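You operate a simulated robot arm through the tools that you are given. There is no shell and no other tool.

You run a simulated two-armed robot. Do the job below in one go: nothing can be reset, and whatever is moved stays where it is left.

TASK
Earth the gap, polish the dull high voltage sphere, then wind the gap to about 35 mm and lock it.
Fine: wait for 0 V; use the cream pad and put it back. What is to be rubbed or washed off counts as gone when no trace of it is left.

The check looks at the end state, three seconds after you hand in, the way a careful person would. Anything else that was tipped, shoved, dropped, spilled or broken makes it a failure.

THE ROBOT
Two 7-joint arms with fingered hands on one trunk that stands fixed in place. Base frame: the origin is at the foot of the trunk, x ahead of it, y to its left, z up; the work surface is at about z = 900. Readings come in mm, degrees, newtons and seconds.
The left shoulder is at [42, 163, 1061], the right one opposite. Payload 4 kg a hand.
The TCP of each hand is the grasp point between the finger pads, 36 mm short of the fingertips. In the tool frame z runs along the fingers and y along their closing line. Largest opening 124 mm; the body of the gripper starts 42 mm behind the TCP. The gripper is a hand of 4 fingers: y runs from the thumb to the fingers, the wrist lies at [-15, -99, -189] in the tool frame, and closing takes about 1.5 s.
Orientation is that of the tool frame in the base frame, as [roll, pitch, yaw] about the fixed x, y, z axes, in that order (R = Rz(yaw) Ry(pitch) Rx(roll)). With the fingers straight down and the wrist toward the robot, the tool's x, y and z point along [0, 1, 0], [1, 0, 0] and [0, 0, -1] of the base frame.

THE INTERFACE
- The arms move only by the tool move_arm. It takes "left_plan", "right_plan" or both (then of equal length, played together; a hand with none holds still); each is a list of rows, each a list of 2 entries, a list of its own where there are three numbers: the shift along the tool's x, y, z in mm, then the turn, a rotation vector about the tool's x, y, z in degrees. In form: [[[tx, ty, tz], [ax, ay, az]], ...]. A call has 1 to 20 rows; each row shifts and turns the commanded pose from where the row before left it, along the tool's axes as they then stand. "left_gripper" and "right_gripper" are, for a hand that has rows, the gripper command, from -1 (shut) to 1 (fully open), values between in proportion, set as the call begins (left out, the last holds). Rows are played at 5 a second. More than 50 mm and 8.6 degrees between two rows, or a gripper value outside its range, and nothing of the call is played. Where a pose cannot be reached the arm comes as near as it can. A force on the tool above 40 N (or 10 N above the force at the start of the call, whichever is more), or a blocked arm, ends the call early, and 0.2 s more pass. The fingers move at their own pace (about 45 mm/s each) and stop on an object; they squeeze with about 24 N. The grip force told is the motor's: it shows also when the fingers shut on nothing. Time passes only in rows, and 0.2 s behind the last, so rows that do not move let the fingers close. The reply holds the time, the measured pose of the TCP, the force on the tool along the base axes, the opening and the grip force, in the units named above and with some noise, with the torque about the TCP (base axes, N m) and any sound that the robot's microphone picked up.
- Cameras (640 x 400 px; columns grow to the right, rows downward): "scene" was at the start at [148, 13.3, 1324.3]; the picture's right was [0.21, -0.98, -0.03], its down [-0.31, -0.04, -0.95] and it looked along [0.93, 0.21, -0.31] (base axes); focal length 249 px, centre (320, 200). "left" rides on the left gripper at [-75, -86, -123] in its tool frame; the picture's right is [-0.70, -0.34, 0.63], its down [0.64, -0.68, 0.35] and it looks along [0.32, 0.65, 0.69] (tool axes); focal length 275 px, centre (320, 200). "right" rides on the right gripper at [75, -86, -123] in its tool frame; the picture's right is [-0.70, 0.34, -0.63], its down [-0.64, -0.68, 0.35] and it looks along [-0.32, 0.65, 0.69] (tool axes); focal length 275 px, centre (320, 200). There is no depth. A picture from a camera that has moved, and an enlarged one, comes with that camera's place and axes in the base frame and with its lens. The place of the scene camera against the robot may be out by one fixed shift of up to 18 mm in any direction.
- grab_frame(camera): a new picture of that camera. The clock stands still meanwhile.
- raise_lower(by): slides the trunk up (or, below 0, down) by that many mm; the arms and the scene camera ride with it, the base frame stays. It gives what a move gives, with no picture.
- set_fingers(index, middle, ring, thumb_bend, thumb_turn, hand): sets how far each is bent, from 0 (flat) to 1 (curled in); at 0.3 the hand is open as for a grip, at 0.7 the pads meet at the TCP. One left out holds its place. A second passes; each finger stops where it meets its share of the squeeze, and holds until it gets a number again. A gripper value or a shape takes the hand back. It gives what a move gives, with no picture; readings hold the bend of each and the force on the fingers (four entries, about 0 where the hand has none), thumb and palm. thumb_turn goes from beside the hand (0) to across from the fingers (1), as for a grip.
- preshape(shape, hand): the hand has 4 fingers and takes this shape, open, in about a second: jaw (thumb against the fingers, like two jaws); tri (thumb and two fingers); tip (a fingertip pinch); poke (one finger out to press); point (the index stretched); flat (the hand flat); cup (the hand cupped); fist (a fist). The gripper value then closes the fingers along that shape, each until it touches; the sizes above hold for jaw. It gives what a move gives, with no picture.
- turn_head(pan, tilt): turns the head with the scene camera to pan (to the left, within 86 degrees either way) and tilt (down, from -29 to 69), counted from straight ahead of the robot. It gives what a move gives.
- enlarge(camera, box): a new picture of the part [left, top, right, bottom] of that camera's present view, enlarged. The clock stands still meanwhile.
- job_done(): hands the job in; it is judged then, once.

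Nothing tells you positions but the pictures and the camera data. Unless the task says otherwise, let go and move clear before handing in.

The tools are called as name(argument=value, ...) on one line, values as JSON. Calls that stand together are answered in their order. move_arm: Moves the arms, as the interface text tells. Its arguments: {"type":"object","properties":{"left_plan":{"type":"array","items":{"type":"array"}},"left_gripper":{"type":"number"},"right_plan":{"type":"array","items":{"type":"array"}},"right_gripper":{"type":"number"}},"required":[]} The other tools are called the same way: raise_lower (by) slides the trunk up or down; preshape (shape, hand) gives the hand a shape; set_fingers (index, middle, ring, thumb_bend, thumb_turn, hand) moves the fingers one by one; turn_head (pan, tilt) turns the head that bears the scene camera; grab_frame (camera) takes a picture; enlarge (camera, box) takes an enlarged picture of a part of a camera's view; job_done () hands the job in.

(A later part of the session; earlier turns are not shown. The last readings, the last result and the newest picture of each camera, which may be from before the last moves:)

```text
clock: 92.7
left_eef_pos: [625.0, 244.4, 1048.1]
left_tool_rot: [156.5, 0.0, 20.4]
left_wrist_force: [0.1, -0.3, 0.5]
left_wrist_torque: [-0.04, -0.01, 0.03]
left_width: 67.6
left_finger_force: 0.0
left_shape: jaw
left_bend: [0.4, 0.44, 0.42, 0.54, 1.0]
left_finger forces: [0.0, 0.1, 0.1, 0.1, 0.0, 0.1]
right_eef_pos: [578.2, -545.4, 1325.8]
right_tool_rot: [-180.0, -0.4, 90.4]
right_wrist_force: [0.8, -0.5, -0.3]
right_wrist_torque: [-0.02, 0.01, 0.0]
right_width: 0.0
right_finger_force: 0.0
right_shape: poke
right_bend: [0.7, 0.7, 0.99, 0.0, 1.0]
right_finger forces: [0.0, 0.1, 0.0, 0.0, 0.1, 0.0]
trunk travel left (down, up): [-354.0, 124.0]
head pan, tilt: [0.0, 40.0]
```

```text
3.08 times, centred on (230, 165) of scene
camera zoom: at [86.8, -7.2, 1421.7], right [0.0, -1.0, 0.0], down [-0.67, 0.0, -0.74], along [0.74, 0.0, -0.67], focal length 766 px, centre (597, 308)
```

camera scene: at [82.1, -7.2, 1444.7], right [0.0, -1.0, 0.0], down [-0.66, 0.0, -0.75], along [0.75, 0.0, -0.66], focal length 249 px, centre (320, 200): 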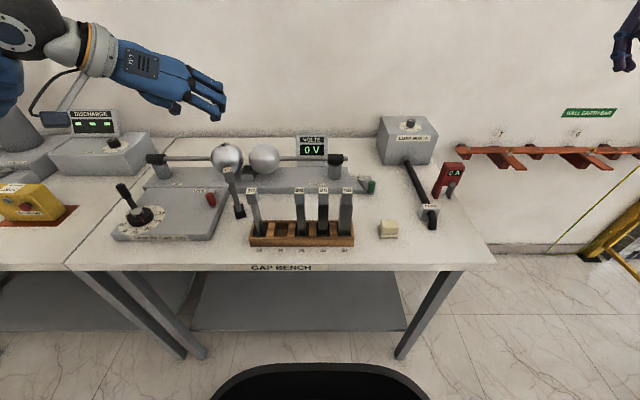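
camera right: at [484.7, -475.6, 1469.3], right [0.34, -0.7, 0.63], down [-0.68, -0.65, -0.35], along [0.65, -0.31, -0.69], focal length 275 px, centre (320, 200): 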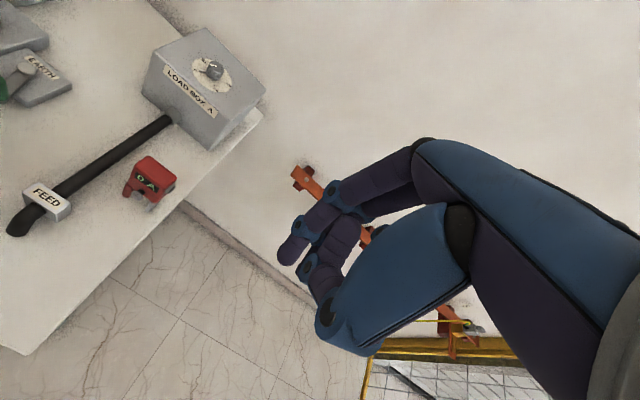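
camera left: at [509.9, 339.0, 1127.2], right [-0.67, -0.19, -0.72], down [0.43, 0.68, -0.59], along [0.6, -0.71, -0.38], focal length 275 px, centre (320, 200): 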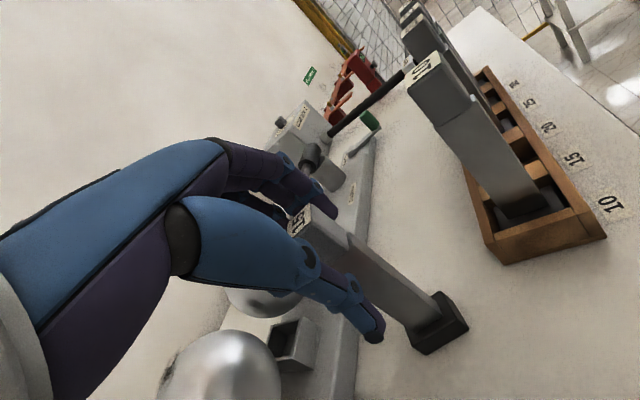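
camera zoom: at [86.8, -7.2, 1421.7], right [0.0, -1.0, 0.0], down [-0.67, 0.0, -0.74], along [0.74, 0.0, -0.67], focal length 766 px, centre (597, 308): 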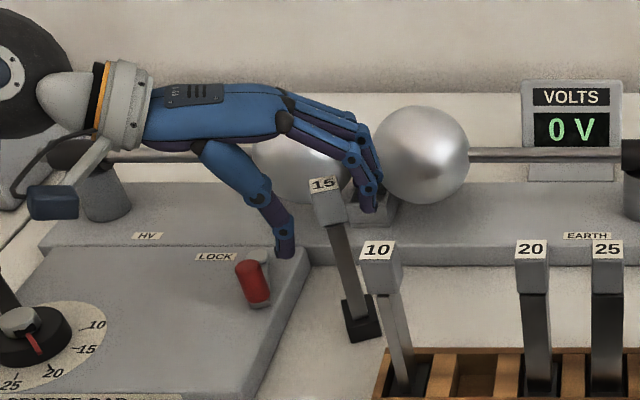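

raise_lower(by=120)

move_arm(left_plan=[[[0, 0, -30], [7.7, 0, 0]], [[0, -20, 0], [7.7, 0, 0]], [[0, -20, 0], [8, 0, 0]], [[0, -30, 0], [0, 0, 0]], [[0, 0, 0], [0, 0, 0]]])

grab_frame(camera="left")

grab_frame(camera="scene")

```text
clock: 94.2
left_eef_pos: [624.6, 244.5, 1167.4]
left_tool_rot: [156.5, 0.0, 20.5]
left_wrist_force: [0.3, 0.4, 0.1]
left_wrist_torque: [0.01, 0.0, 0.01]
left_width: 68.0
left_finger_force: 0.2
left_shape: jaw
left_bend: [0.4, 0.44, 0.42, 0.54, 1.0]
left_finger forces: [0.1, 0.0, 0.1, 0.0, 0.0, 0.1]
right_eef_pos: [576.4, -546.5, 1445.7]
right_tool_rot: [180.0, -0.4, 90.4]
right_wrist_force: [0.4, 0.7, 0.1]
right_wrist_torque: [-0.04, -0.03, -0.02]
right_width: 0.0
right_finger_force: 0.1
right_shape: poke
right_bend: [0.7, 0.7, 0.99, 0.0, 1.0]
right_finger forces: [0.0, 0.0, 0.1, 0.0, 0.0, 0.1]
trunk travel left (down, up): [-474.0, 4.0]
head pan, tilt: [0.0, 40.0]
```

```text
clock: 95.3
left_eef_pos: [597.8, 320.7, 1187.2]
left_tool_rot: [179.9, -0.1, 20.4]
left_wrist_force: [0.4, 0.2, 0.1]
left_wrist_torque: [0.01, -0.01, 0.03]
left_width: 68.1
left_finger_force: 0.1
left_shape: jaw
left_bend: [0.4, 0.44, 0.42, 0.54, 0.99]
left_finger forces: [0.0, 0.0, 0.0, 0.0, 0.1, 0.1]
right_eef_pos: [577.7, -546.7, 1446.2]
right_tool_rot: [-179.9, -0.3, 90.4]
right_wrist_force: [0.5, -0.5, 0.3]
right_wrist_torque: [0.01, 0.06, -0.02]
right_width: 0.0
right_finger_force: 0.1
right_shape: poke
right_bend: [0.7, 0.7, 0.99, 0.0, 1.0]
right_finger forces: [0.0, 0.0, 0.0, 0.0, 0.1, 0.0]
trunk travel left (down, up): [-474.0, 4.0]
head pan, tilt: [0.0, 40.0]
```

```text
taken
camera left: at [496.4, 375.3, 1310.4], right [-0.77, 0.07, -0.63], down [0.37, 0.86, -0.35], along [0.52, -0.5, -0.69], focal length 275 px, centre (320, 200)
```

left: 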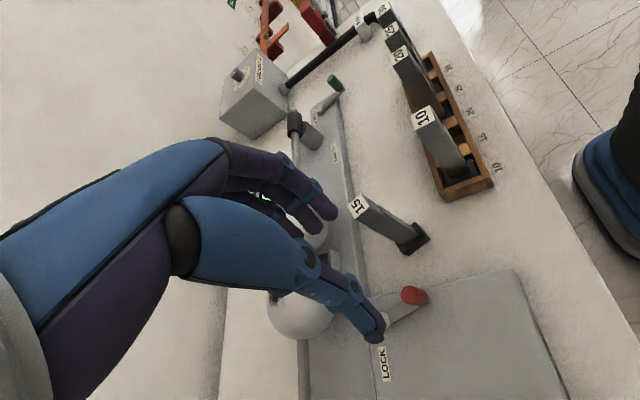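

```text
taken
camera scene: at [71.3, -7.9, 1546.2], right [0.0, -1.0, 0.0], down [-0.64, 0.0, -0.77], along [0.77, 0.0, -0.64], focal length 249 px, centre (320, 200)
```

scene: 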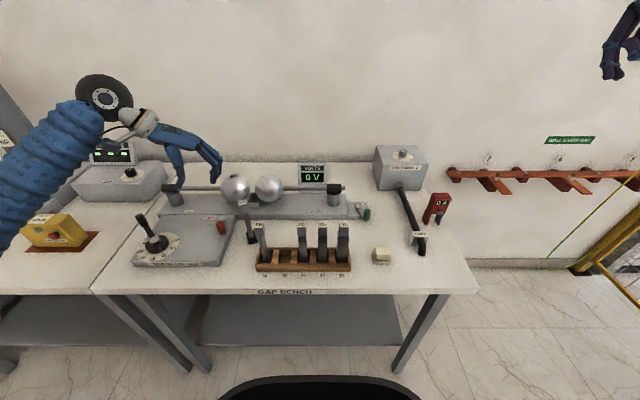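

enlarge(camera="left", box=[330, 170, 450, 270])

enlarge(camera="left", box=[380, 30, 520, 210])

enlarge(camera="scene", box=[230, 190, 360, 290])

```text
4.00 times, centred on (390, 220) of left
camera zoom: at [496.4, 375.3, 1310.4], right [-0.77, 0.07, -0.63], down [0.37, 0.86, -0.35], along [0.52, -0.5, -0.69], focal length 1101 px, centre (40, 120)
```

zoom: 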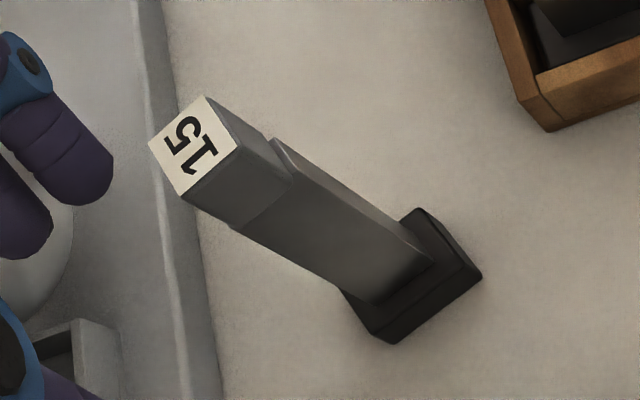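

```text
2.22 times, centred on (450, 120) of left
camera zoom: at [496.4, 375.3, 1310.4], right [-0.77, 0.07, -0.63], down [0.37, 0.86, -0.35], along [0.52, -0.5, -0.69], focal length 612 px, centre (31, 378)
```

zoom: 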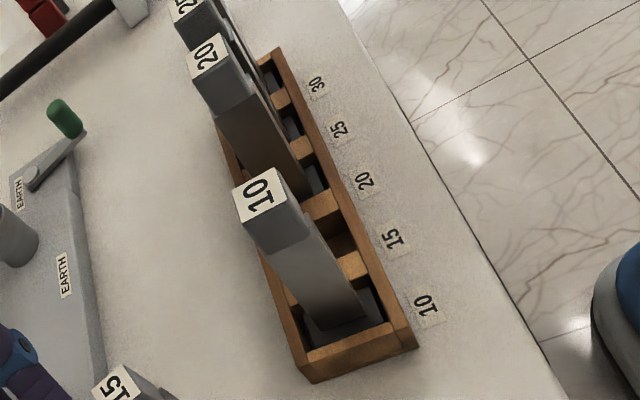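

```text
4.00 times, centred on (295, 240) of scene
camera zoom: at [71.3, -7.9, 1546.2], right [0.0, -1.0, 0.0], down [-0.64, 0.0, -0.77], along [0.77, 0.0, -0.64], focal length 996 px, centre (420, 40)
```

zoom: 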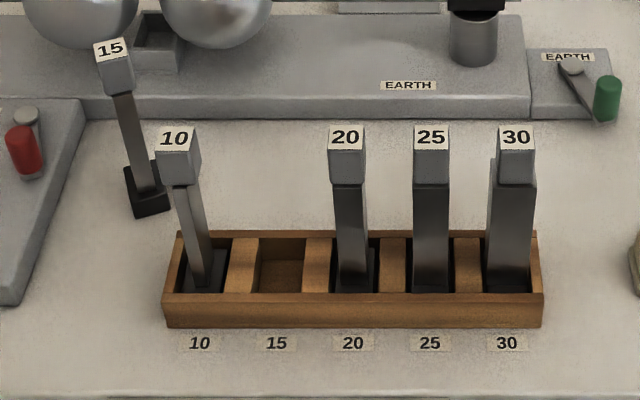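

Block "15" stands at about (632,226), yaw 21°. Gripping fore-and-aft with the hand leaned ~23° back toward the robot should keep it vertical; I'll first test whether the left hand can hold that attitude above the slot.

move_arm(left_plan=[[[0, 0, -25], [0, 0, -8.3]], [[0, 0, -25], [0, 0, -8.3]], [[0, 0, 0], [0, 0, -8.3]], [[0, 0, 0], [0, 0, -8.3]], [[0, 0, 0], [0, 0, -8.3]], [[0, 0, 0], [0, 0, -8.3]], [[0, 0, 0], [0, 0, -8.3]], [[0, 0, 0], [0, 0, -8.3]], [[-30, 0, 0], [0, 0, -5.2]], [[-40, -15, 0], [0, 0, 0]], [[-40, -15, 0], [0, 0, 0]], [[-40, -15, 0], [0, 0, 0]], [[-40, -15, 0], [0, 0, 0]], [[-30, 0, 0], [-7.7, 0, 0]], [[0, 0, 0], [-7.7, 0, 0]], [[0, 0, 0], [-7.6, 0, 0]], [[0, 0, 0], [0, 0, 0]]])

grab_frame(camera="scene")

grab_frame(camera="left")

```text
clock: 99.0
left_eef_pos: [541.3, 97.5, 1236.6]
left_tool_rot: [156.9, 0.1, 92.0]
left_wrist_force: [-0.4, 0.3, 0.9]
left_wrist_torque: [0.0, 0.03, 0.02]
left_width: 68.1
left_finger_force: 0.1
left_shape: jaw
left_bend: [0.4, 0.44, 0.42, 0.54, 0.99]
left_finger forces: [0.0, 0.1, 0.0, 0.0, 0.0, 0.1]
right_eef_pos: [578.4, -545.8, 1446.1]
right_tool_rot: [180.0, -0.4, 90.4]
right_wrist_force: [-0.7, -1.1, -0.7]
right_wrist_torque: [0.02, 0.04, 0.02]
right_width: 0.0
right_finger_force: 0.1
right_shape: poke
right_bend: [0.7, 0.7, 0.99, 0.0, 1.0]
right_finger forces: [0.1, 0.1, 0.1, 0.0, 0.0, 0.0]
trunk travel left (down, up): [-474.0, 4.0]
head pan, tilt: [0.0, 40.0]
```

```text
taken
camera scene: at [70.7, -7.6, 1546.3], right [0.0, -1.0, 0.0], down [-0.64, 0.0, -0.77], along [0.77, 0.0, -0.64], focal length 249 px, centre (320, 200)
```

scene: 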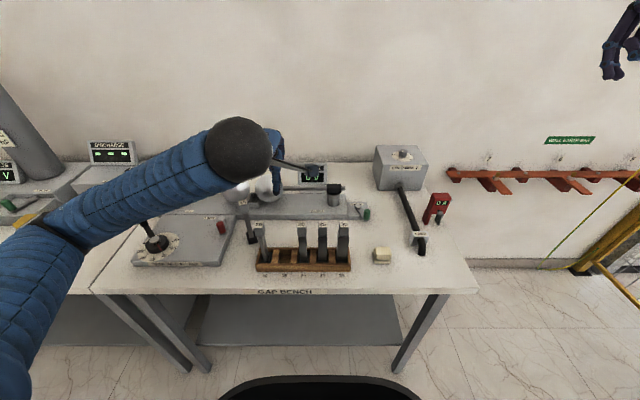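

```text
taken
camera left: at [417.2, 20.2, 1317.1], right [-0.04, -0.7, -0.71], down [-0.51, 0.63, -0.59], along [0.86, 0.34, -0.38], focal length 275 px, centre (320, 200)
```

left: 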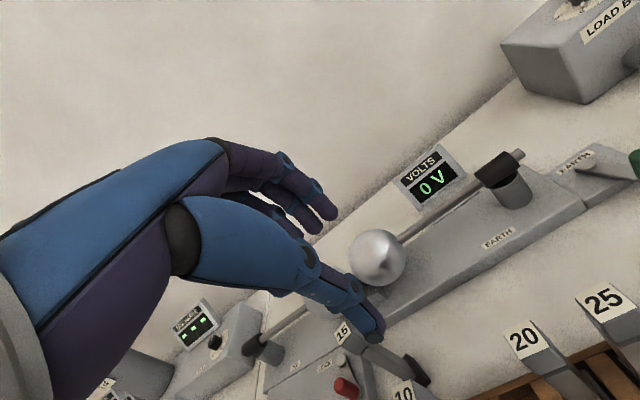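

move_arm(left_plan=[[[25.1, 10.8, 23.3], [0, 0, 0]], [[25.1, 10.8, 23.3], [0, 0, 0]], [[25.1, 10.8, 23.3], [0, 0, 0]], [[25.1, 10.8, 23.3], [0, 0, 0]], [[25.1, 10.8, 23.3], [0, 0, 0]], [[0, 0, 0], [0, 2.47, -5.83]], [[0, 0, 0], [0, 2.47, -5.83]], [[0, 0, 0], [0, 2.47, -5.83]], [[0, 0, 0], [0, 0, 0]], [[0, 0, 0], [0, 0, 0]]])

grab_frame(camera="left")

enlarge(camera="scene", box=[190, 140, 310, 260])

```text
clock: 101.2
left_eef_pos: [633.2, 226.1, 1150.8]
left_tool_rot: [157.0, 0.1, 111.0]
left_wrist_force: [-0.2, 0.0, -0.7]
left_wrist_torque: [0.02, 0.0, 0.0]
left_width: 68.3
left_finger_force: 0.0
left_shape: jaw
left_bend: [0.4, 0.44, 0.42, 0.54, 0.99]
left_finger forces: [0.0, 0.0, 0.0, 0.0, 0.0, 0.0]
right_eef_pos: [577.4, -546.3, 1446.1]
right_tool_rot: [-179.9, -0.4, 90.4]
right_wrist_force: [0.0, -0.1, -0.5]
right_wrist_torque: [0.02, 0.02, 0.02]
right_width: 0.0
right_finger_force: 0.1
right_shape: poke
right_bend: [0.7, 0.7, 0.99, 0.0, 1.0]
right_finger forces: [0.0, 0.0, 0.0, 0.1, 0.0, 0.0]
trunk travel left (down, up): [-474.0, 4.0]
head pan, tilt: [0.0, 40.0]
```

```text
taken
camera left: at [540.7, 112.8, 1231.9], right [0.19, -0.67, -0.71], down [-0.69, 0.42, -0.59], along [0.7, 0.61, -0.38], focal length 275 px, centre (320, 200)
```

left: 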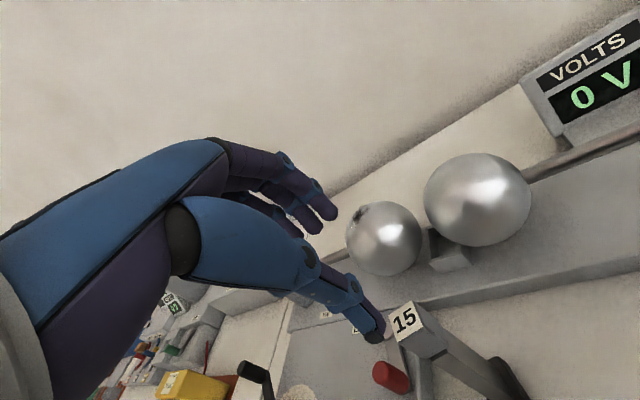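

```text
3.33 times, centred on (250, 200) of scene
camera zoom: at [70.4, -7.3, 1546.3], right [0.0, -1.0, 0.0], down [-0.64, 0.0, -0.77], along [0.77, 0.0, -0.64], focal length 830 px, centre (553, 200)
```

zoom: 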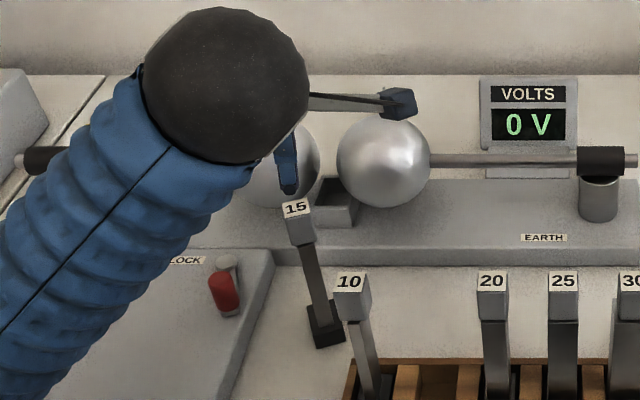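

enlarge(camera="left", box=[360, 270, 480, 370])

```text
4.00 times, centred on (420, 320) of left
camera zoom: at [540.7, 112.8, 1231.9], right [0.19, -0.67, -0.71], down [-0.69, 0.42, -0.59], along [0.7, 0.61, -0.38], focal length 1101 px, centre (-80, -280)
```

zoom: 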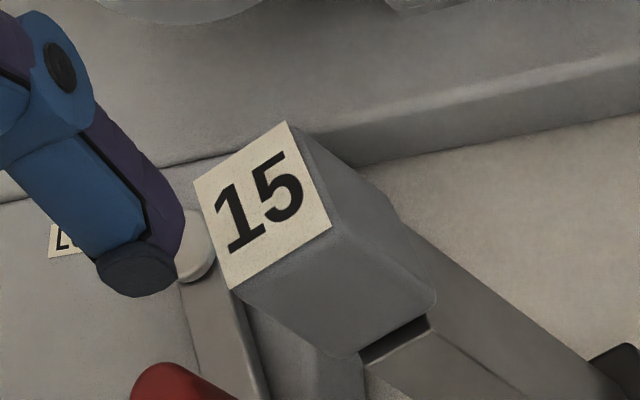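

move_arm(left_plan=[[[2.9, -1.9, -0.8], [0, 0, 0]], [[0, 0, 0], [0, 0, 0]]], left_gripper=0.0)

raise_lower(by=-60)

grab_frame(camera="left")

enlarge(camera="scene", box=[190, 120, 310, 260])

```text
clock: 101.8
left_eef_pos: [629.8, 228.4, 1151.2]
left_tool_rot: [157.0, 0.1, 111.0]
left_wrist_force: [0.3, 0.2, -0.6]
left_wrist_torque: [0.01, 0.0, 0.03]
left_width: 62.4
left_finger_force: 0.0
left_shape: jaw
left_bend: [0.42, 0.45, 0.44, 0.56, 1.0]
left_finger forces: [0.1, 0.1, 0.0, 0.0, 0.0, 0.1]
right_eef_pos: [576.3, -546.2, 1445.6]
right_tool_rot: [180.0, -0.4, 90.3]
right_wrist_force: [-0.1, 0.5, -0.7]
right_wrist_torque: [-0.01, -0.05, 0.01]
right_width: 0.0
right_finger_force: 0.0
right_shape: poke
right_bend: [0.7, 0.7, 0.99, 0.0, 1.0]
right_finger forces: [0.0, 0.1, 0.1, 0.0, 0.1, 0.1]
trunk travel left (down, up): [-474.0, 4.0]
head pan, tilt: [0.0, 40.0]
```

```text
clock: 102.8
left_eef_pos: [629.2, 229.5, 1092.2]
left_tool_rot: [157.0, 0.1, 110.9]
left_wrist_force: [-0.9, -0.2, 0.8]
left_wrist_torque: [0.01, -0.03, 0.03]
left_width: 62.0
left_finger_force: 0.0
left_shape: jaw
left_bend: [0.42, 0.46, 0.44, 0.56, 1.0]
left_finger forces: [0.0, 0.1, 0.0, 0.1, 0.0, 0.0]
right_eef_pos: [576.8, -546.1, 1386.3]
right_tool_rot: [179.9, -0.5, 90.4]
right_wrist_force: [-1.1, 0.9, -0.1]
right_wrist_torque: [-0.01, 0.02, -0.02]
right_width: 0.0
right_finger_force: 0.1
right_shape: poke
right_bend: [0.7, 0.7, 0.99, 0.0, 1.0]
right_finger forces: [0.0, 0.0, 0.0, 0.0, 0.1, 0.0]
trunk travel left (down, up): [-414.0, 64.0]
head pan, tilt: [0.0, 40.0]
```

```text
taken
camera left: at [537.5, 114.7, 1171.7], right [0.19, -0.67, -0.71], down [-0.69, 0.42, -0.59], along [0.7, 0.61, -0.38], focal length 275 px, centre (320, 200)
```

left: 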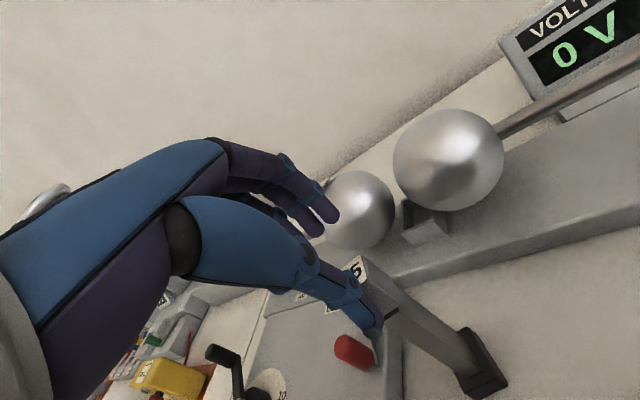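

```text
2.86 times, centred on (250, 190) of scene
camera zoom: at [74.9, -7.9, 1485.6], right [0.0, -1.0, 0.0], down [-0.65, 0.0, -0.76], along [0.76, 0.0, -0.65], focal length 712 px, centre (520, 229)
```

zoom: 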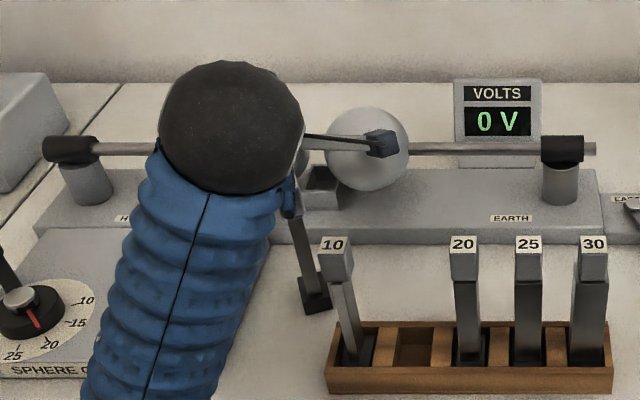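

move_arm(left_plan=[[[0, 0, 0], [0, 0, 0]], [[0, 0, 0], [0, 0, 0]], [[0, 0, 0], [0, 0, 0]], [[0, 0, 0], [0, 0, 0]]], left_gripper=0.8)

raise_lower(by=-20)

grab_frame(camera="left")

```text
clock: 103.8
left_eef_pos: [629.6, 227.5, 1091.0]
left_tool_rot: [157.0, 0.1, 110.9]
left_wrist_force: [-0.1, -0.7, -0.4]
left_wrist_torque: [-0.03, -0.02, 0.03]
left_width: 111.4
left_finger_force: 0.1
left_shape: jaw
left_bend: [0.31, 0.32, 0.32, 0.32, 0.98]
left_finger forces: [0.0, 0.0, 0.1, 0.0, 0.0, 0.0]
right_eef_pos: [578.1, -546.0, 1385.4]
right_tool_rot: [179.9, -0.4, 90.3]
right_wrist_force: [-0.6, -0.2, -0.3]
right_wrist_torque: [0.02, -0.01, 0.02]
right_width: 0.0
right_finger_force: 0.1
right_shape: poke
right_bend: [0.7, 0.7, 0.99, 0.0, 1.0]
right_finger forces: [0.0, 0.0, 0.0, 0.1, 0.0, 0.0]
trunk travel left (down, up): [-414.0, 64.0]
head pan, tilt: [0.0, 40.0]
```

```text
clock: 104.4
left_eef_pos: [629.9, 229.1, 1071.4]
left_tool_rot: [157.1, 0.1, 110.9]
left_wrist_force: [0.1, -0.6, -0.5]
left_wrist_torque: [0.01, 0.0, 0.0]
left_width: 111.7
left_finger_force: 0.1
left_shape: jaw
left_bend: [0.31, 0.32, 0.32, 0.32, 0.98]
left_finger forces: [0.0, 0.0, 0.0, 0.0, 0.0, 0.0]
right_eef_pos: [576.0, -545.9, 1366.9]
right_tool_rot: [-180.0, -0.4, 90.4]
right_wrist_force: [0.5, -0.7, 0.5]
right_wrist_torque: [0.04, -0.02, -0.02]
right_width: 0.0
right_finger_force: 0.0
right_shape: poke
right_bend: [0.7, 0.7, 0.99, 0.0, 1.0]
right_finger forces: [0.0, 0.0, 0.1, 0.0, 0.1, 0.0]
trunk travel left (down, up): [-393.0, 84.0]
head pan, tilt: [0.0, 40.0]
```

```text
taken
camera left: at [537.3, 114.9, 1151.9], right [0.19, -0.67, -0.71], down [-0.69, 0.42, -0.59], along [0.7, 0.61, -0.38], focal length 275 px, centre (320, 200)
```

left: 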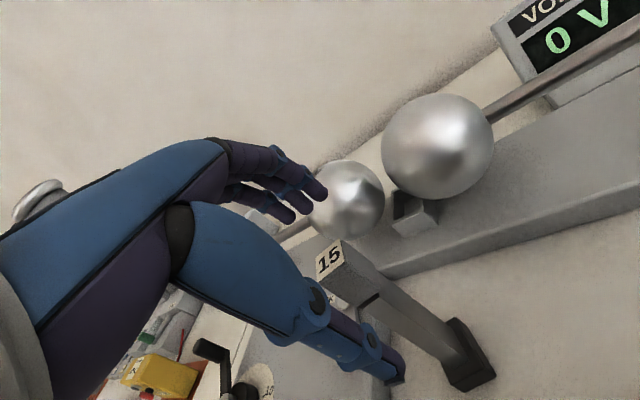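

raise_lower(by=-14)

move_arm(left_plan=[[[0, 0, 0], [0, 0, 0]], [[0, 0, 0], [0, 0, 0]], [[0, 0, 0], [0, 0, 0]], [[0, 0, 0], [0, 0, 0]], [[0, 0, 0], [0, 0, 0]], [[0, 0, 0], [0, 0, 0]], [[0, 0, 0], [0, 0, 0]], [[0, 0, 0], [0, 0, 0]]], left_gripper=-1)

grab_frame(camera="left")

enlarge(camera="scene", box=[190, 120, 310, 260])

```text
clock: 105.0
left_eef_pos: [629.2, 229.3, 1057.4]
left_tool_rot: [157.1, 0.1, 110.9]
left_wrist_force: [-0.3, 0.7, 0.3]
left_wrist_torque: [0.03, 0.0, 0.02]
left_width: 111.4
left_finger_force: 0.0
left_shape: jaw
left_bend: [0.31, 0.32, 0.32, 0.32, 0.98]
left_finger forces: [0.1, 0.0, 0.1, 0.1, 0.0, 0.0]
right_eef_pos: [576.7, -545.8, 1353.4]
right_tool_rot: [-180.0, -0.3, 90.4]
right_wrist_force: [-0.3, -0.3, 0.6]
right_wrist_torque: [0.01, -0.03, 0.02]
right_width: 0.1
right_finger_force: 0.1
right_shape: poke
right_bend: [0.7, 0.7, 0.99, 0.0, 1.0]
right_finger forces: [0.0, 0.1, 0.0, 0.0, 0.0, 0.0]
trunk travel left (down, up): [-379.0, 98.0]
head pan, tilt: [0.0, 40.0]
```

```text
clock: 106.8
left_eef_pos: [630.3, 228.9, 1056.6]
left_tool_rot: [157.1, 0.0, 111.0]
left_wrist_force: [0.6, -0.5, 0.3]
left_wrist_torque: [0.01, 0.04, 0.0]
left_width: 26.2
left_finger_force: 24.0
left_shape: jaw
left_bend: [0.6, 0.62, 0.68, 0.62, 1.0]
left_finger forces: [12.7, 7.3, 0.1, 0.1, 19.9, 0.1]
right_eef_pos: [578.1, -545.3, 1352.2]
right_tool_rot: [-179.9, -0.4, 90.4]
right_wrist_force: [-0.7, -1.5, 0.4]
right_wrist_torque: [-0.02, -0.03, 0.0]
right_width: 0.0
right_finger_force: 0.1
right_shape: poke
right_bend: [0.7, 0.7, 0.99, 0.0, 1.0]
right_finger forces: [0.0, 0.0, 0.0, 0.0, 0.0, 0.1]
trunk travel left (down, up): [-379.0, 98.0]
head pan, tilt: [0.0, 40.0]
```

```text
taken
camera left: at [537.8, 114.8, 1137.4], right [0.19, -0.67, -0.71], down [-0.69, 0.42, -0.59], along [0.7, 0.6, -0.38], focal length 275 px, centre (320, 200)
```

left: 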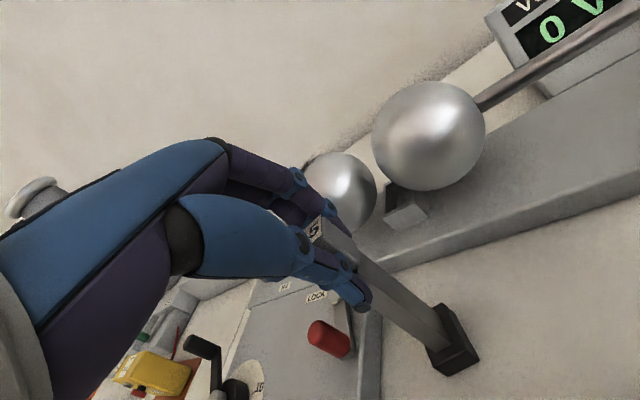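

```text
2.86 times, centred on (250, 190) of scene
camera zoom: at [81.1, -7.4, 1449.6], right [0.0, -1.0, 0.0], down [-0.66, 0.0, -0.75], along [0.75, 0.0, -0.66], focal length 712 px, centre (520, 229)
```

zoom: 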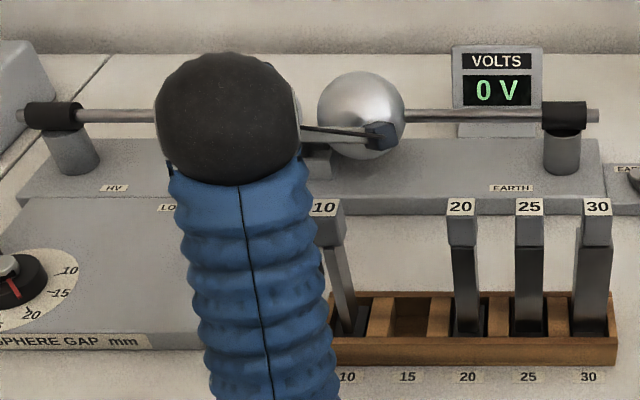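

The head is gripped with the block still flat on the table. Lifting with the trunk and checking verticality.

raise_lower(by=90)

grab_frame(camera="left")

grab_frame(camera="scene")

```text
clock: 108.1
left_eef_pos: [630.9, 261.0, 1149.3]
left_tool_rot: [155.2, -3.8, 113.0]
left_wrist_force: [0.6, 0.4, -3.7]
left_wrist_torque: [-0.02, 0.02, 0.0]
left_width: 25.7
left_finger_force: 24.0
left_shape: jaw
left_bend: [0.6, 0.62, 0.68, 0.62, 1.0]
left_finger forces: [12.4, 7.4, 0.1, 0.1, 20.0, 0.0]
right_eef_pos: [577.7, -545.7, 1441.9]
right_tool_rot: [-179.9, -0.4, 90.4]
right_wrist_force: [0.0, -0.4, 0.0]
right_wrist_torque: [-0.02, -0.01, 0.01]
right_width: 0.0
right_finger_force: 0.0
right_shape: poke
right_bend: [0.7, 0.7, 0.99, 0.0, 1.0]
right_finger forces: [0.0, 0.0, 0.0, 0.1, 0.0, 0.0]
trunk travel left (down, up): [-469.0, 8.0]
head pan, tilt: [0.0, 40.0]
```

```text
taken
camera left: at [542.3, 138.7, 1220.7], right [0.21, -0.61, -0.76], down [-0.7, 0.44, -0.56], along [0.68, 0.65, -0.33], focal length 275 px, centre (320, 200)
```

left: 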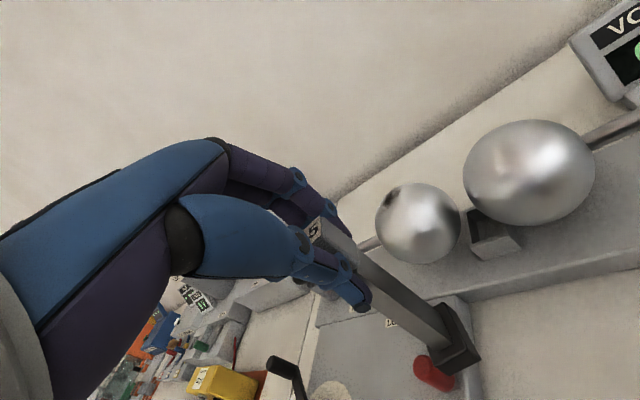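

```text
taken
camera scene: at [70.9, -7.1, 1542.7], right [0.0, -1.0, 0.0], down [-0.64, 0.0, -0.77], along [0.77, 0.0, -0.64], focal length 249 px, centre (320, 200)
```

scene: 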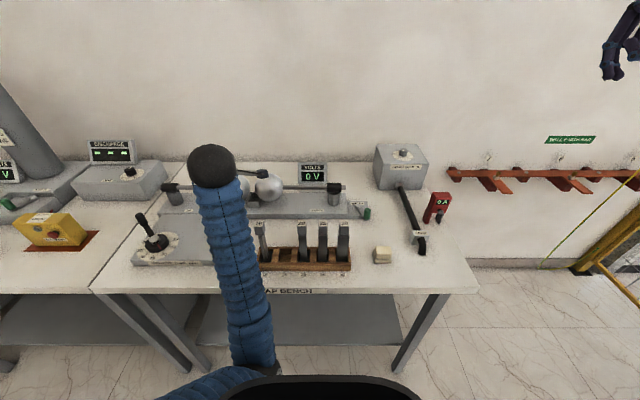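

The arm's elbow has swung inward against the robot's own body and displaced the hand (block still held, clear above the table). I'll move up and left to relieve it, watching the pose.

move_arm(left_plan=[[[12.5, 17.4, -28.8], [0, 0, 0]], [[12.5, 17.4, -28.8], [0, 0, 0]], [[12.5, 17.4, -28.8], [0, 0, 0]], [[0, 0, 0], [0, 0, 0]]])

grab_frame(camera="scene")

grab_frame(camera="left")

```text
clock: 109.1
left_eef_pos: [630.9, 268.5, 1248.9]
left_tool_rot: [157.0, 0.2, 111.2]
left_wrist_force: [-0.8, 0.1, -3.5]
left_wrist_torque: [-0.03, 0.02, 0.03]
left_width: 25.8
left_finger_force: 23.5
left_shape: jaw
left_bend: [0.6, 0.62, 0.68, 0.62, 1.0]
left_finger forces: [12.6, 7.5, 0.0, 0.0, 20.2, 0.0]
right_eef_pos: [578.1, -545.8, 1442.0]
right_tool_rot: [180.0, -0.4, 90.3]
right_wrist_force: [-0.3, -0.2, 0.7]
right_wrist_torque: [-0.03, -0.01, 0.01]
right_width: 0.3
right_finger_force: 0.2
right_shape: poke
right_bend: [0.7, 0.7, 0.99, 0.0, 1.0]
right_finger forces: [0.0, 0.1, 0.0, 0.1, 0.0, 0.0]
trunk travel left (down, up): [-469.0, 8.0]
head pan, tilt: [0.0, 40.0]
```

```text
taken
camera scene: at [70.6, -7.3, 1542.4], right [0.0, -1.0, 0.0], down [-0.64, 0.0, -0.77], along [0.77, 0.0, -0.64], focal length 249 px, centre (320, 200)
```

scene: 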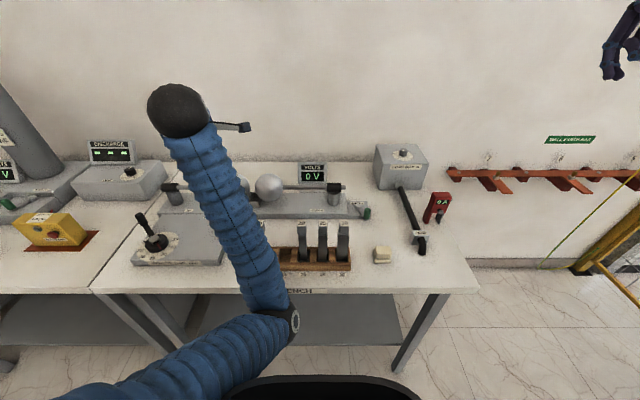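

```text
taken
camera left: at [538.1, 155.3, 1328.8], right [0.19, -0.67, -0.71], down [-0.69, 0.42, -0.59], along [0.7, 0.61, -0.38], focal length 275 px, centre (320, 200)
```

left: 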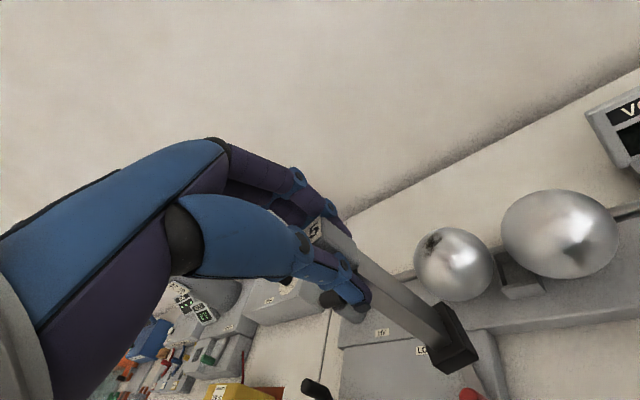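

move_arm(left_plan=[[[0, 0, 0], [0, -3.24, 7.64]], [[0, 0, 0], [0, -3.24, 7.64]], [[0, 0, 0], [0, -3.24, 7.64]], [[0, 0, 0], [0, -3.24, 7.64]], [[0, 0, 0], [0, -3.24, 7.64]], [[0, 0, 0], [0, -3.24, 7.64]], [[0, 0, 0], [0, -3.24, 7.64]], [[0, 0, 0], [0, -3.24, 7.64]], [[0, 0, 0], [0, -3.24, 7.64]], [[0, 0, 0], [0, -3.24, 7.64]], [[0, 0, 0], [0, -3.24, 7.64]], [[0, 0, 0], [0, 0, 0]]])

grab_frame(camera="scene")

```text
clock: 111.7
left_eef_pos: [629.5, 269.5, 1248.0]
left_tool_rot: [156.9, -0.1, 19.7]
left_wrist_force: [0.2, 0.0, -2.9]
left_wrist_torque: [0.02, 0.01, -0.02]
left_width: 25.6
left_finger_force: 23.8
left_shape: jaw
left_bend: [0.6, 0.62, 0.68, 0.62, 1.0]
left_finger forces: [12.8, 7.6, 0.1, 0.1, 20.3, 0.1]
right_eef_pos: [577.3, -546.8, 1441.8]
right_tool_rot: [180.0, -0.5, 90.5]
right_wrist_force: [0.0, -0.2, -0.4]
right_wrist_torque: [-0.02, 0.0, -0.02]
right_width: 0.0
right_finger_force: 0.1
right_shape: poke
right_bend: [0.7, 0.7, 0.99, 0.0, 1.0]
right_finger forces: [0.0, 0.0, 0.0, 0.0, 0.0, 0.0]
trunk travel left (down, up): [-469.0, 8.0]
head pan, tilt: [0.0, 40.0]
```

```text
taken
camera scene: at [70.7, -8.0, 1542.5], right [0.0, -1.0, 0.0], down [-0.64, 0.0, -0.77], along [0.77, 0.0, -0.64], focal length 249 px, centre (320, 200)
```

scene: 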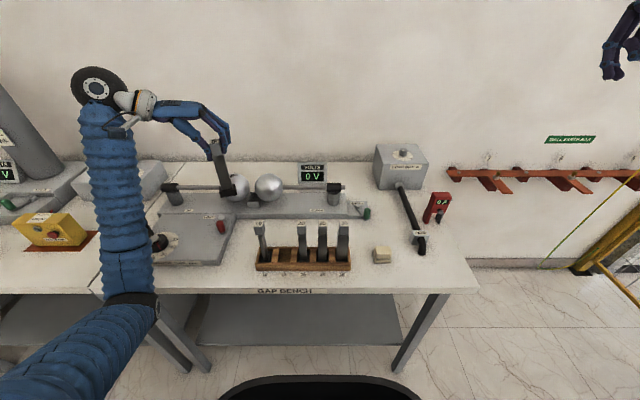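

move_arm(left_plan=[[[-29.1, 24.1, 7.6], [0, 0, 0]], [[-29.1, 24.1, 7.6], [0, 0, 0]], [[-29.1, 24.1, 7.6], [0, 0, 0]], [[-29.1, 24.1, 7.6], [0, 0, 0]], [[-29.1, 24.1, 7.6], [0, 0, 0]], [[0, 0, 0], [0, 3.13, -7.39]], [[0, 0, 0], [0, 3.13, -7.39]], [[0, 0, 0], [0, 3.13, -7.39]], [[0, 0, 0], [0, 3.13, -7.39]], [[0, 0, 0], [0, 3.13, -7.39]], [[0, 0, 0], [0, 3.13, -7.39]], [[0, 0, 0], [0, 3.13, -7.39]], [[0, 0, 0], [0, 3.13, -7.39]], [[0, 0, 0], [0, 3.13, -7.39]], [[0, 0, 0], [0, 0, 0]]])

grab_frame(camera="scene")

grab_frame(camera="left")

```text
clock: 114.9
left_eef_pos: [535.1, 102.1, 1259.2]
left_tool_rot: [157.0, 0.1, 92.0]
left_wrist_force: [0.1, -0.4, -2.7]
left_wrist_torque: [-0.01, 0.02, -0.03]
left_width: 25.4
left_finger_force: 24.7
left_shape: jaw
left_bend: [0.6, 0.62, 0.68, 0.63, 1.0]
left_finger forces: [13.3, 7.8, 0.0, 0.0, 20.9, 0.1]
right_eef_pos: [576.7, -546.8, 1441.5]
right_tool_rot: [180.0, -0.4, 90.3]
right_wrist_force: [-0.1, 0.4, 0.0]
right_wrist_torque: [-0.01, 0.0, -0.02]
right_width: 0.0
right_finger_force: 0.0
right_shape: poke
right_bend: [0.7, 0.7, 0.99, 0.0, 1.0]
right_finger forces: [0.0, 0.1, 0.0, 0.0, 0.1, 0.1]
trunk travel left (down, up): [-469.0, 8.0]
head pan, tilt: [0.0, 40.0]
```

```text
taken
camera scene: at [70.6, -7.6, 1542.4], right [0.0, -1.0, 0.0], down [-0.64, 0.0, -0.77], along [0.77, 0.0, -0.64], focal length 249 px, centre (320, 200)
```

scene: 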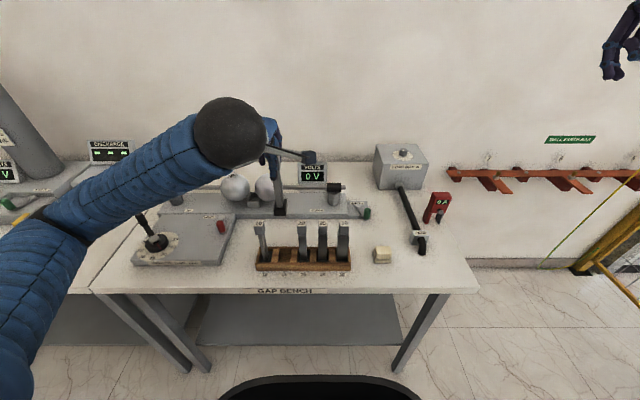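

```text
taken
camera left: at [410.4, 23.4, 1339.6], right [-0.04, -0.7, -0.71], down [-0.51, 0.63, -0.59], along [0.86, 0.35, -0.38], focal length 275 px, centre (320, 200)
```

left: 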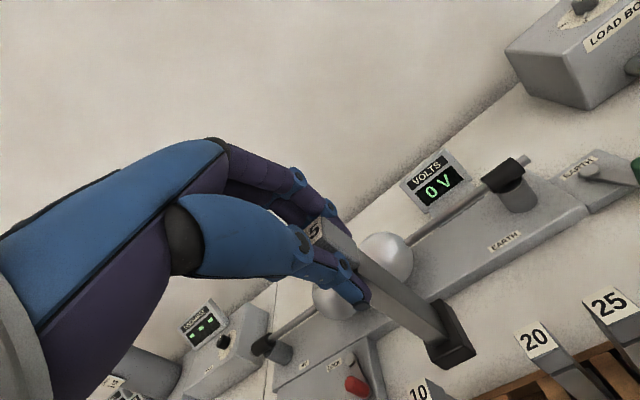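

The block now hangs over the slot at (535,102), with the elbow outward. Let me check its verticality and yaw against the neighbours before lowering.

enlarge(camera="scene", box=[230, 120, 360, 280])

enlarge(camera="left", box=[280, 200, 500, 400])

```text
2.50 times, centred on (295, 200) of scene
camera zoom: at [70.6, -7.6, 1542.4], right [0.0, -1.0, 0.0], down [-0.64, 0.0, -0.77], along [0.77, 0.0, -0.64], focal length 623 px, centre (382, 200)
```

zoom: 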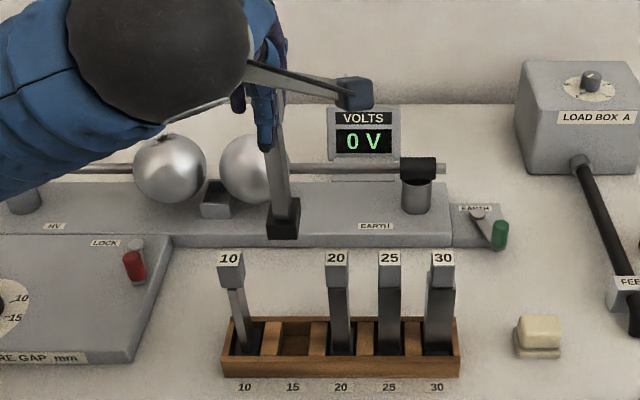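

```text
2.00 times, centred on (390, 300) of left
camera zoom: at [410.4, 23.4, 1339.6], right [-0.04, -0.7, -0.71], down [-0.51, 0.63, -0.59], along [0.86, 0.35, -0.38], focal length 551 px, centre (180, 0)
```

zoom: 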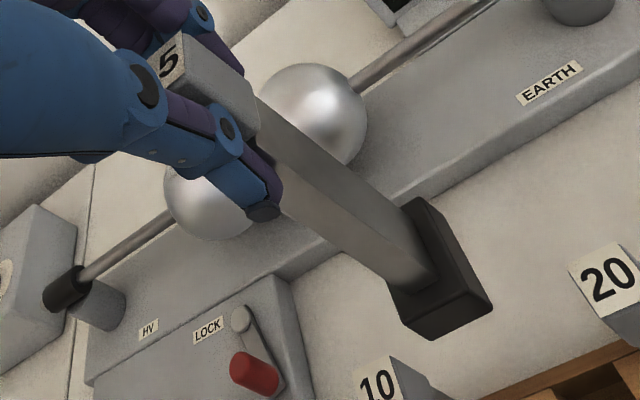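

enlarge(camera="left", box=[350, 240, 480, 375])

enlarge(camera="scene", box=[260, 150, 310, 220])

```text
2.96 times, centred on (415, 308) of left
camera zoom: at [410.4, 23.4, 1339.6], right [-0.04, -0.7, -0.71], down [-0.51, 0.63, -0.59], along [0.86, 0.35, -0.38], focal length 816 px, centre (38, -118)
```

zoom: 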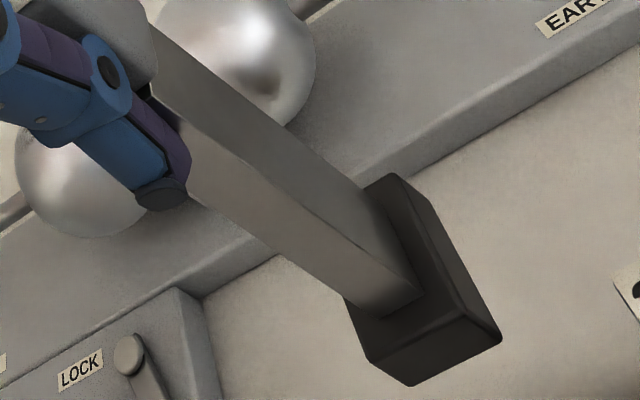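

```text
5.71 times, centred on (285, 185) of scene
camera zoom: at [70.6, -7.6, 1542.4], right [0.0, -1.0, 0.0], down [-0.64, 0.0, -0.77], along [0.77, 0.0, -0.64], focal length 1423 px, centre (520, 286)
```

zoom: 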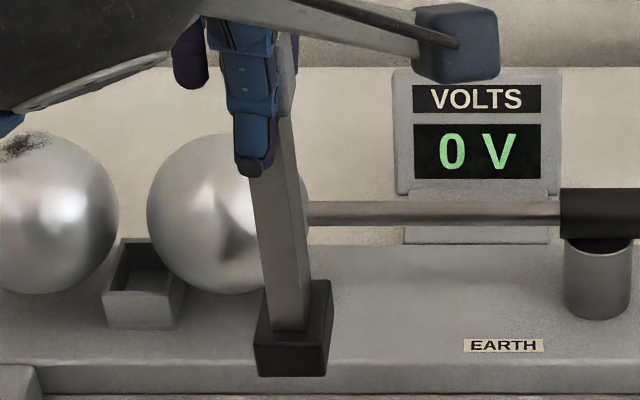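

move_arm(left_plan=[[[2.6, -11.4, -4.9], [0, 0, 0]], [[0, 0, 0], [0, 0, 0]]])

raise_lower(by=-110)

grab_frame(camera="scene")

enlarge(camera="left", box=[350, 240, 500, 400])

```text
clock: 115.5
left_eef_pos: [523.5, 102.9, 1259.1]
left_tool_rot: [157.0, 0.1, 91.9]
left_wrist_force: [0.3, 0.2, -2.9]
left_wrist_torque: [-0.02, 0.05, 0.0]
left_width: 25.4
left_finger_force: 24.2
left_shape: jaw
left_bend: [0.6, 0.62, 0.68, 0.63, 1.0]
left_finger forces: [13.2, 7.9, 0.0, 0.1, 21.0, 0.1]
right_eef_pos: [578.4, -546.7, 1440.6]
right_tool_rot: [-179.8, -0.4, 90.3]
right_wrist_force: [-0.6, 0.0, 0.1]
right_wrist_torque: [-0.05, 0.01, 0.0]
right_width: 0.0
right_finger_force: 0.1
right_shape: poke
right_bend: [0.7, 0.7, 0.99, 0.0, 1.0]
right_finger forces: [0.0, 0.1, 0.1, 0.1, 0.0, 0.0]
trunk travel left (down, up): [-469.0, 8.0]
head pan, tilt: [0.0, 40.0]
```

```text
clock: 116.9
left_eef_pos: [527.6, 103.7, 1130.5]
left_tool_rot: [159.0, 0.1, 92.0]
left_wrist_force: [-0.3, -0.1, -2.1]
left_wrist_torque: [0.03, 0.01, 0.0]
left_width: 25.6
left_finger_force: 24.1
left_shape: jaw
left_bend: [0.6, 0.62, 0.68, 0.63, 1.0]
left_finger forces: [13.2, 7.9, 0.0, 0.1, 21.0, 0.0]
right_eef_pos: [576.7, -545.9, 1333.4]
right_tool_rot: [-179.9, -0.5, 90.4]
right_wrist_force: [0.3, -0.6, 1.1]
right_wrist_torque: [-0.02, -0.03, -0.01]
right_width: 0.1
right_finger_force: 0.0
right_shape: poke
right_bend: [0.7, 0.7, 0.99, 0.0, 1.0]
right_finger forces: [0.0, 0.0, 0.1, 0.0, 0.1, 0.0]
trunk travel left (down, up): [-359.0, 118.0]
head pan, tilt: [0.0, 40.0]
```

```text
taken
camera scene: at [85.2, -7.2, 1428.2], right [0.0, -1.0, 0.0], down [-0.67, 0.0, -0.74], along [0.74, 0.0, -0.67], focal length 249 px, centre (320, 200)
```

scene: 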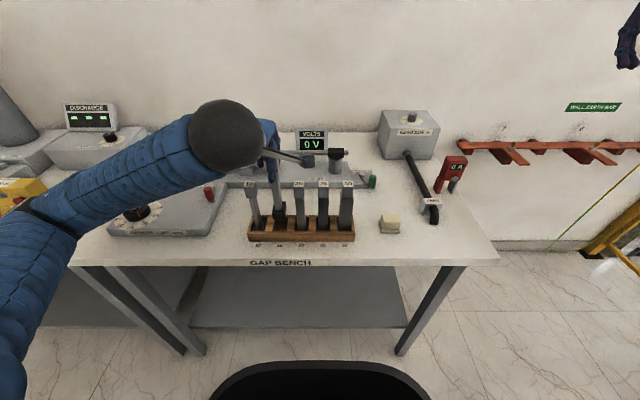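

```text
2.50 times, centred on (425, 320) of left
camera zoom: at [406.6, 25.5, 1215.6], right [-0.06, -0.7, -0.71], down [-0.53, 0.63, -0.57], along [0.84, 0.34, -0.41], focal length 688 px, centre (58, -100)
```

zoom: 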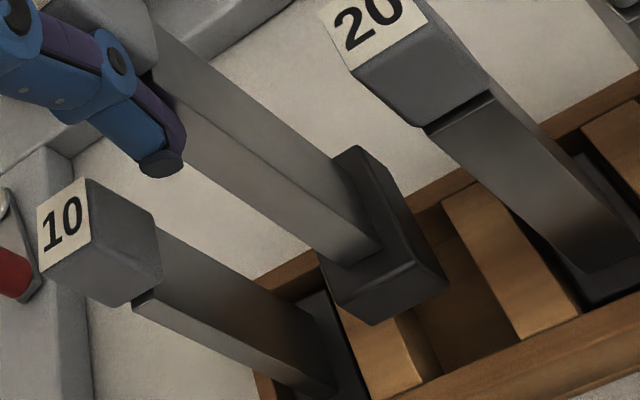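

move_arm(left_plan=[[[0, 0, 0], [0, 0, 0]], [[0, 0, 0], [0, 0, 0]]])

enlarge(camera="scene", box=[225, 140, 345, 250])

```text
clock: 117.5
left_eef_pos: [527.8, 104.1, 1130.1]
left_tool_rot: [159.1, -0.1, 92.0]
left_wrist_force: [0.5, -0.8, -2.5]
left_wrist_torque: [-0.01, 0.01, 0.01]
left_width: 25.4
left_finger_force: 24.4
left_shape: jaw
left_bend: [0.6, 0.62, 0.68, 0.63, 1.0]
left_finger forces: [13.2, 8.0, 0.1, 0.0, 20.9, 0.0]
right_eef_pos: [577.7, -546.2, 1332.7]
right_tool_rot: [180.0, -0.4, 90.5]
right_wrist_force: [0.3, 0.1, -0.1]
right_wrist_torque: [0.02, 0.02, 0.05]
right_width: 0.0
right_finger_force: 0.1
right_shape: poke
right_bend: [0.7, 0.7, 0.99, 0.0, 1.0]
right_finger forces: [0.1, 0.0, 0.0, 0.0, 0.0, 0.0]
trunk travel left (down, up): [-359.0, 118.0]
head pan, tilt: [0.0, 40.0]
```

```text
3.64 times, centred on (285, 195) of scene
camera zoom: at [85.4, -7.3, 1428.2], right [0.0, -1.0, 0.0], down [-0.67, 0.0, -0.74], along [0.74, 0.0, -0.67], focal length 906 px, centre (447, 218)
```

zoom: 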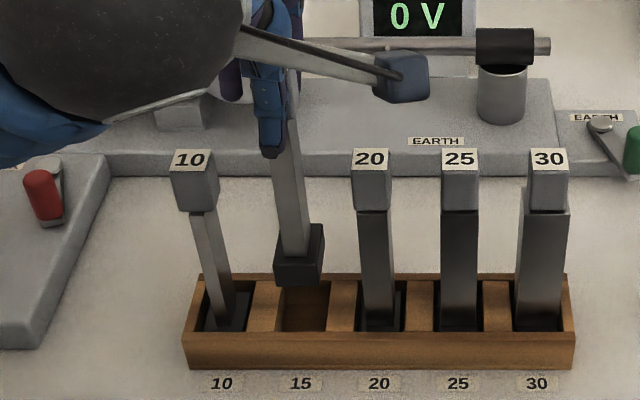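

move_arm(left_plan=[[[2.6, -6, 8.4], [-1, 0, 0]], [[2.6, -6.1, 8.4], [-1, 0, 0]], [[0, 0, 0], [0, 0, 0]]])

enlarge(camera="scene", box=[235, 160, 335, 250])

enlarge(camera="left", box=[350, 240, 500, 400])

```text
clock: 118.3
left_eef_pos: [535.9, 103.1, 1111.7]
left_tool_rot: [157.1, 0.0, 92.0]
left_wrist_force: [-0.8, -0.2, -3.3]
left_wrist_torque: [-0.01, 0.06, -0.02]
left_width: 25.1
left_finger_force: 24.1
left_shape: jaw
left_bend: [0.6, 0.62, 0.68, 0.63, 1.0]
left_finger forces: [13.2, 7.9, 0.1, 0.1, 21.2, 0.0]
left hand out of reach, approached as far as the arm can: row 1, 2
right_eef_pos: [577.2, -545.1, 1331.4]
right_tool_rot: [-179.9, -0.4, 90.4]
right_wrist_force: [0.1, -0.4, 0.3]
right_wrist_torque: [-0.04, -0.01, 0.02]
right_width: 0.0
right_finger_force: 0.1
right_shape: poke
right_bend: [0.7, 0.7, 0.99, 0.0, 1.0]
right_finger forces: [0.0, 0.0, 0.1, 0.0, 0.0, 0.1]
trunk travel left (down, up): [-359.0, 118.0]
head pan, tilt: [0.0, 40.0]
```

```text
4.44 times, centred on (285, 205) of scene
camera zoom: at [85.5, -7.4, 1428.2], right [0.0, -1.0, 0.0], down [-0.67, 0.0, -0.74], along [0.74, 0.0, -0.67], focal length 1107 px, centre (476, 178)
```

zoom: 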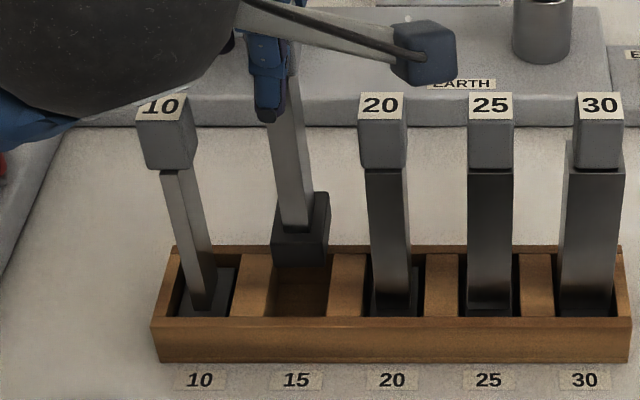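

```text
2.50 times, centred on (425, 320) of left
camera zoom: at [412.3, 24.6, 1193.0], right [-0.04, -0.7, -0.72], down [-0.52, 0.63, -0.58], along [0.86, 0.35, -0.38], focal length 688 px, centre (58, -100)
```

zoom: 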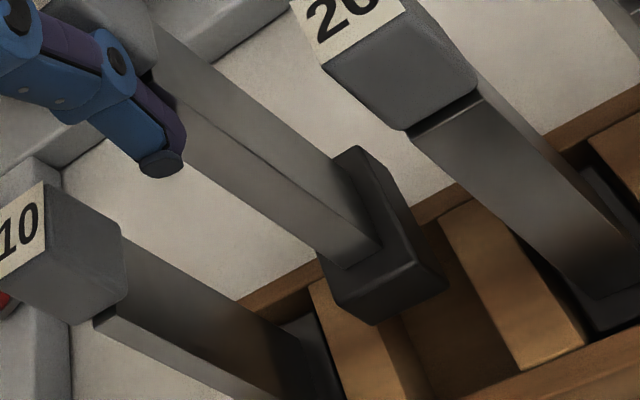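

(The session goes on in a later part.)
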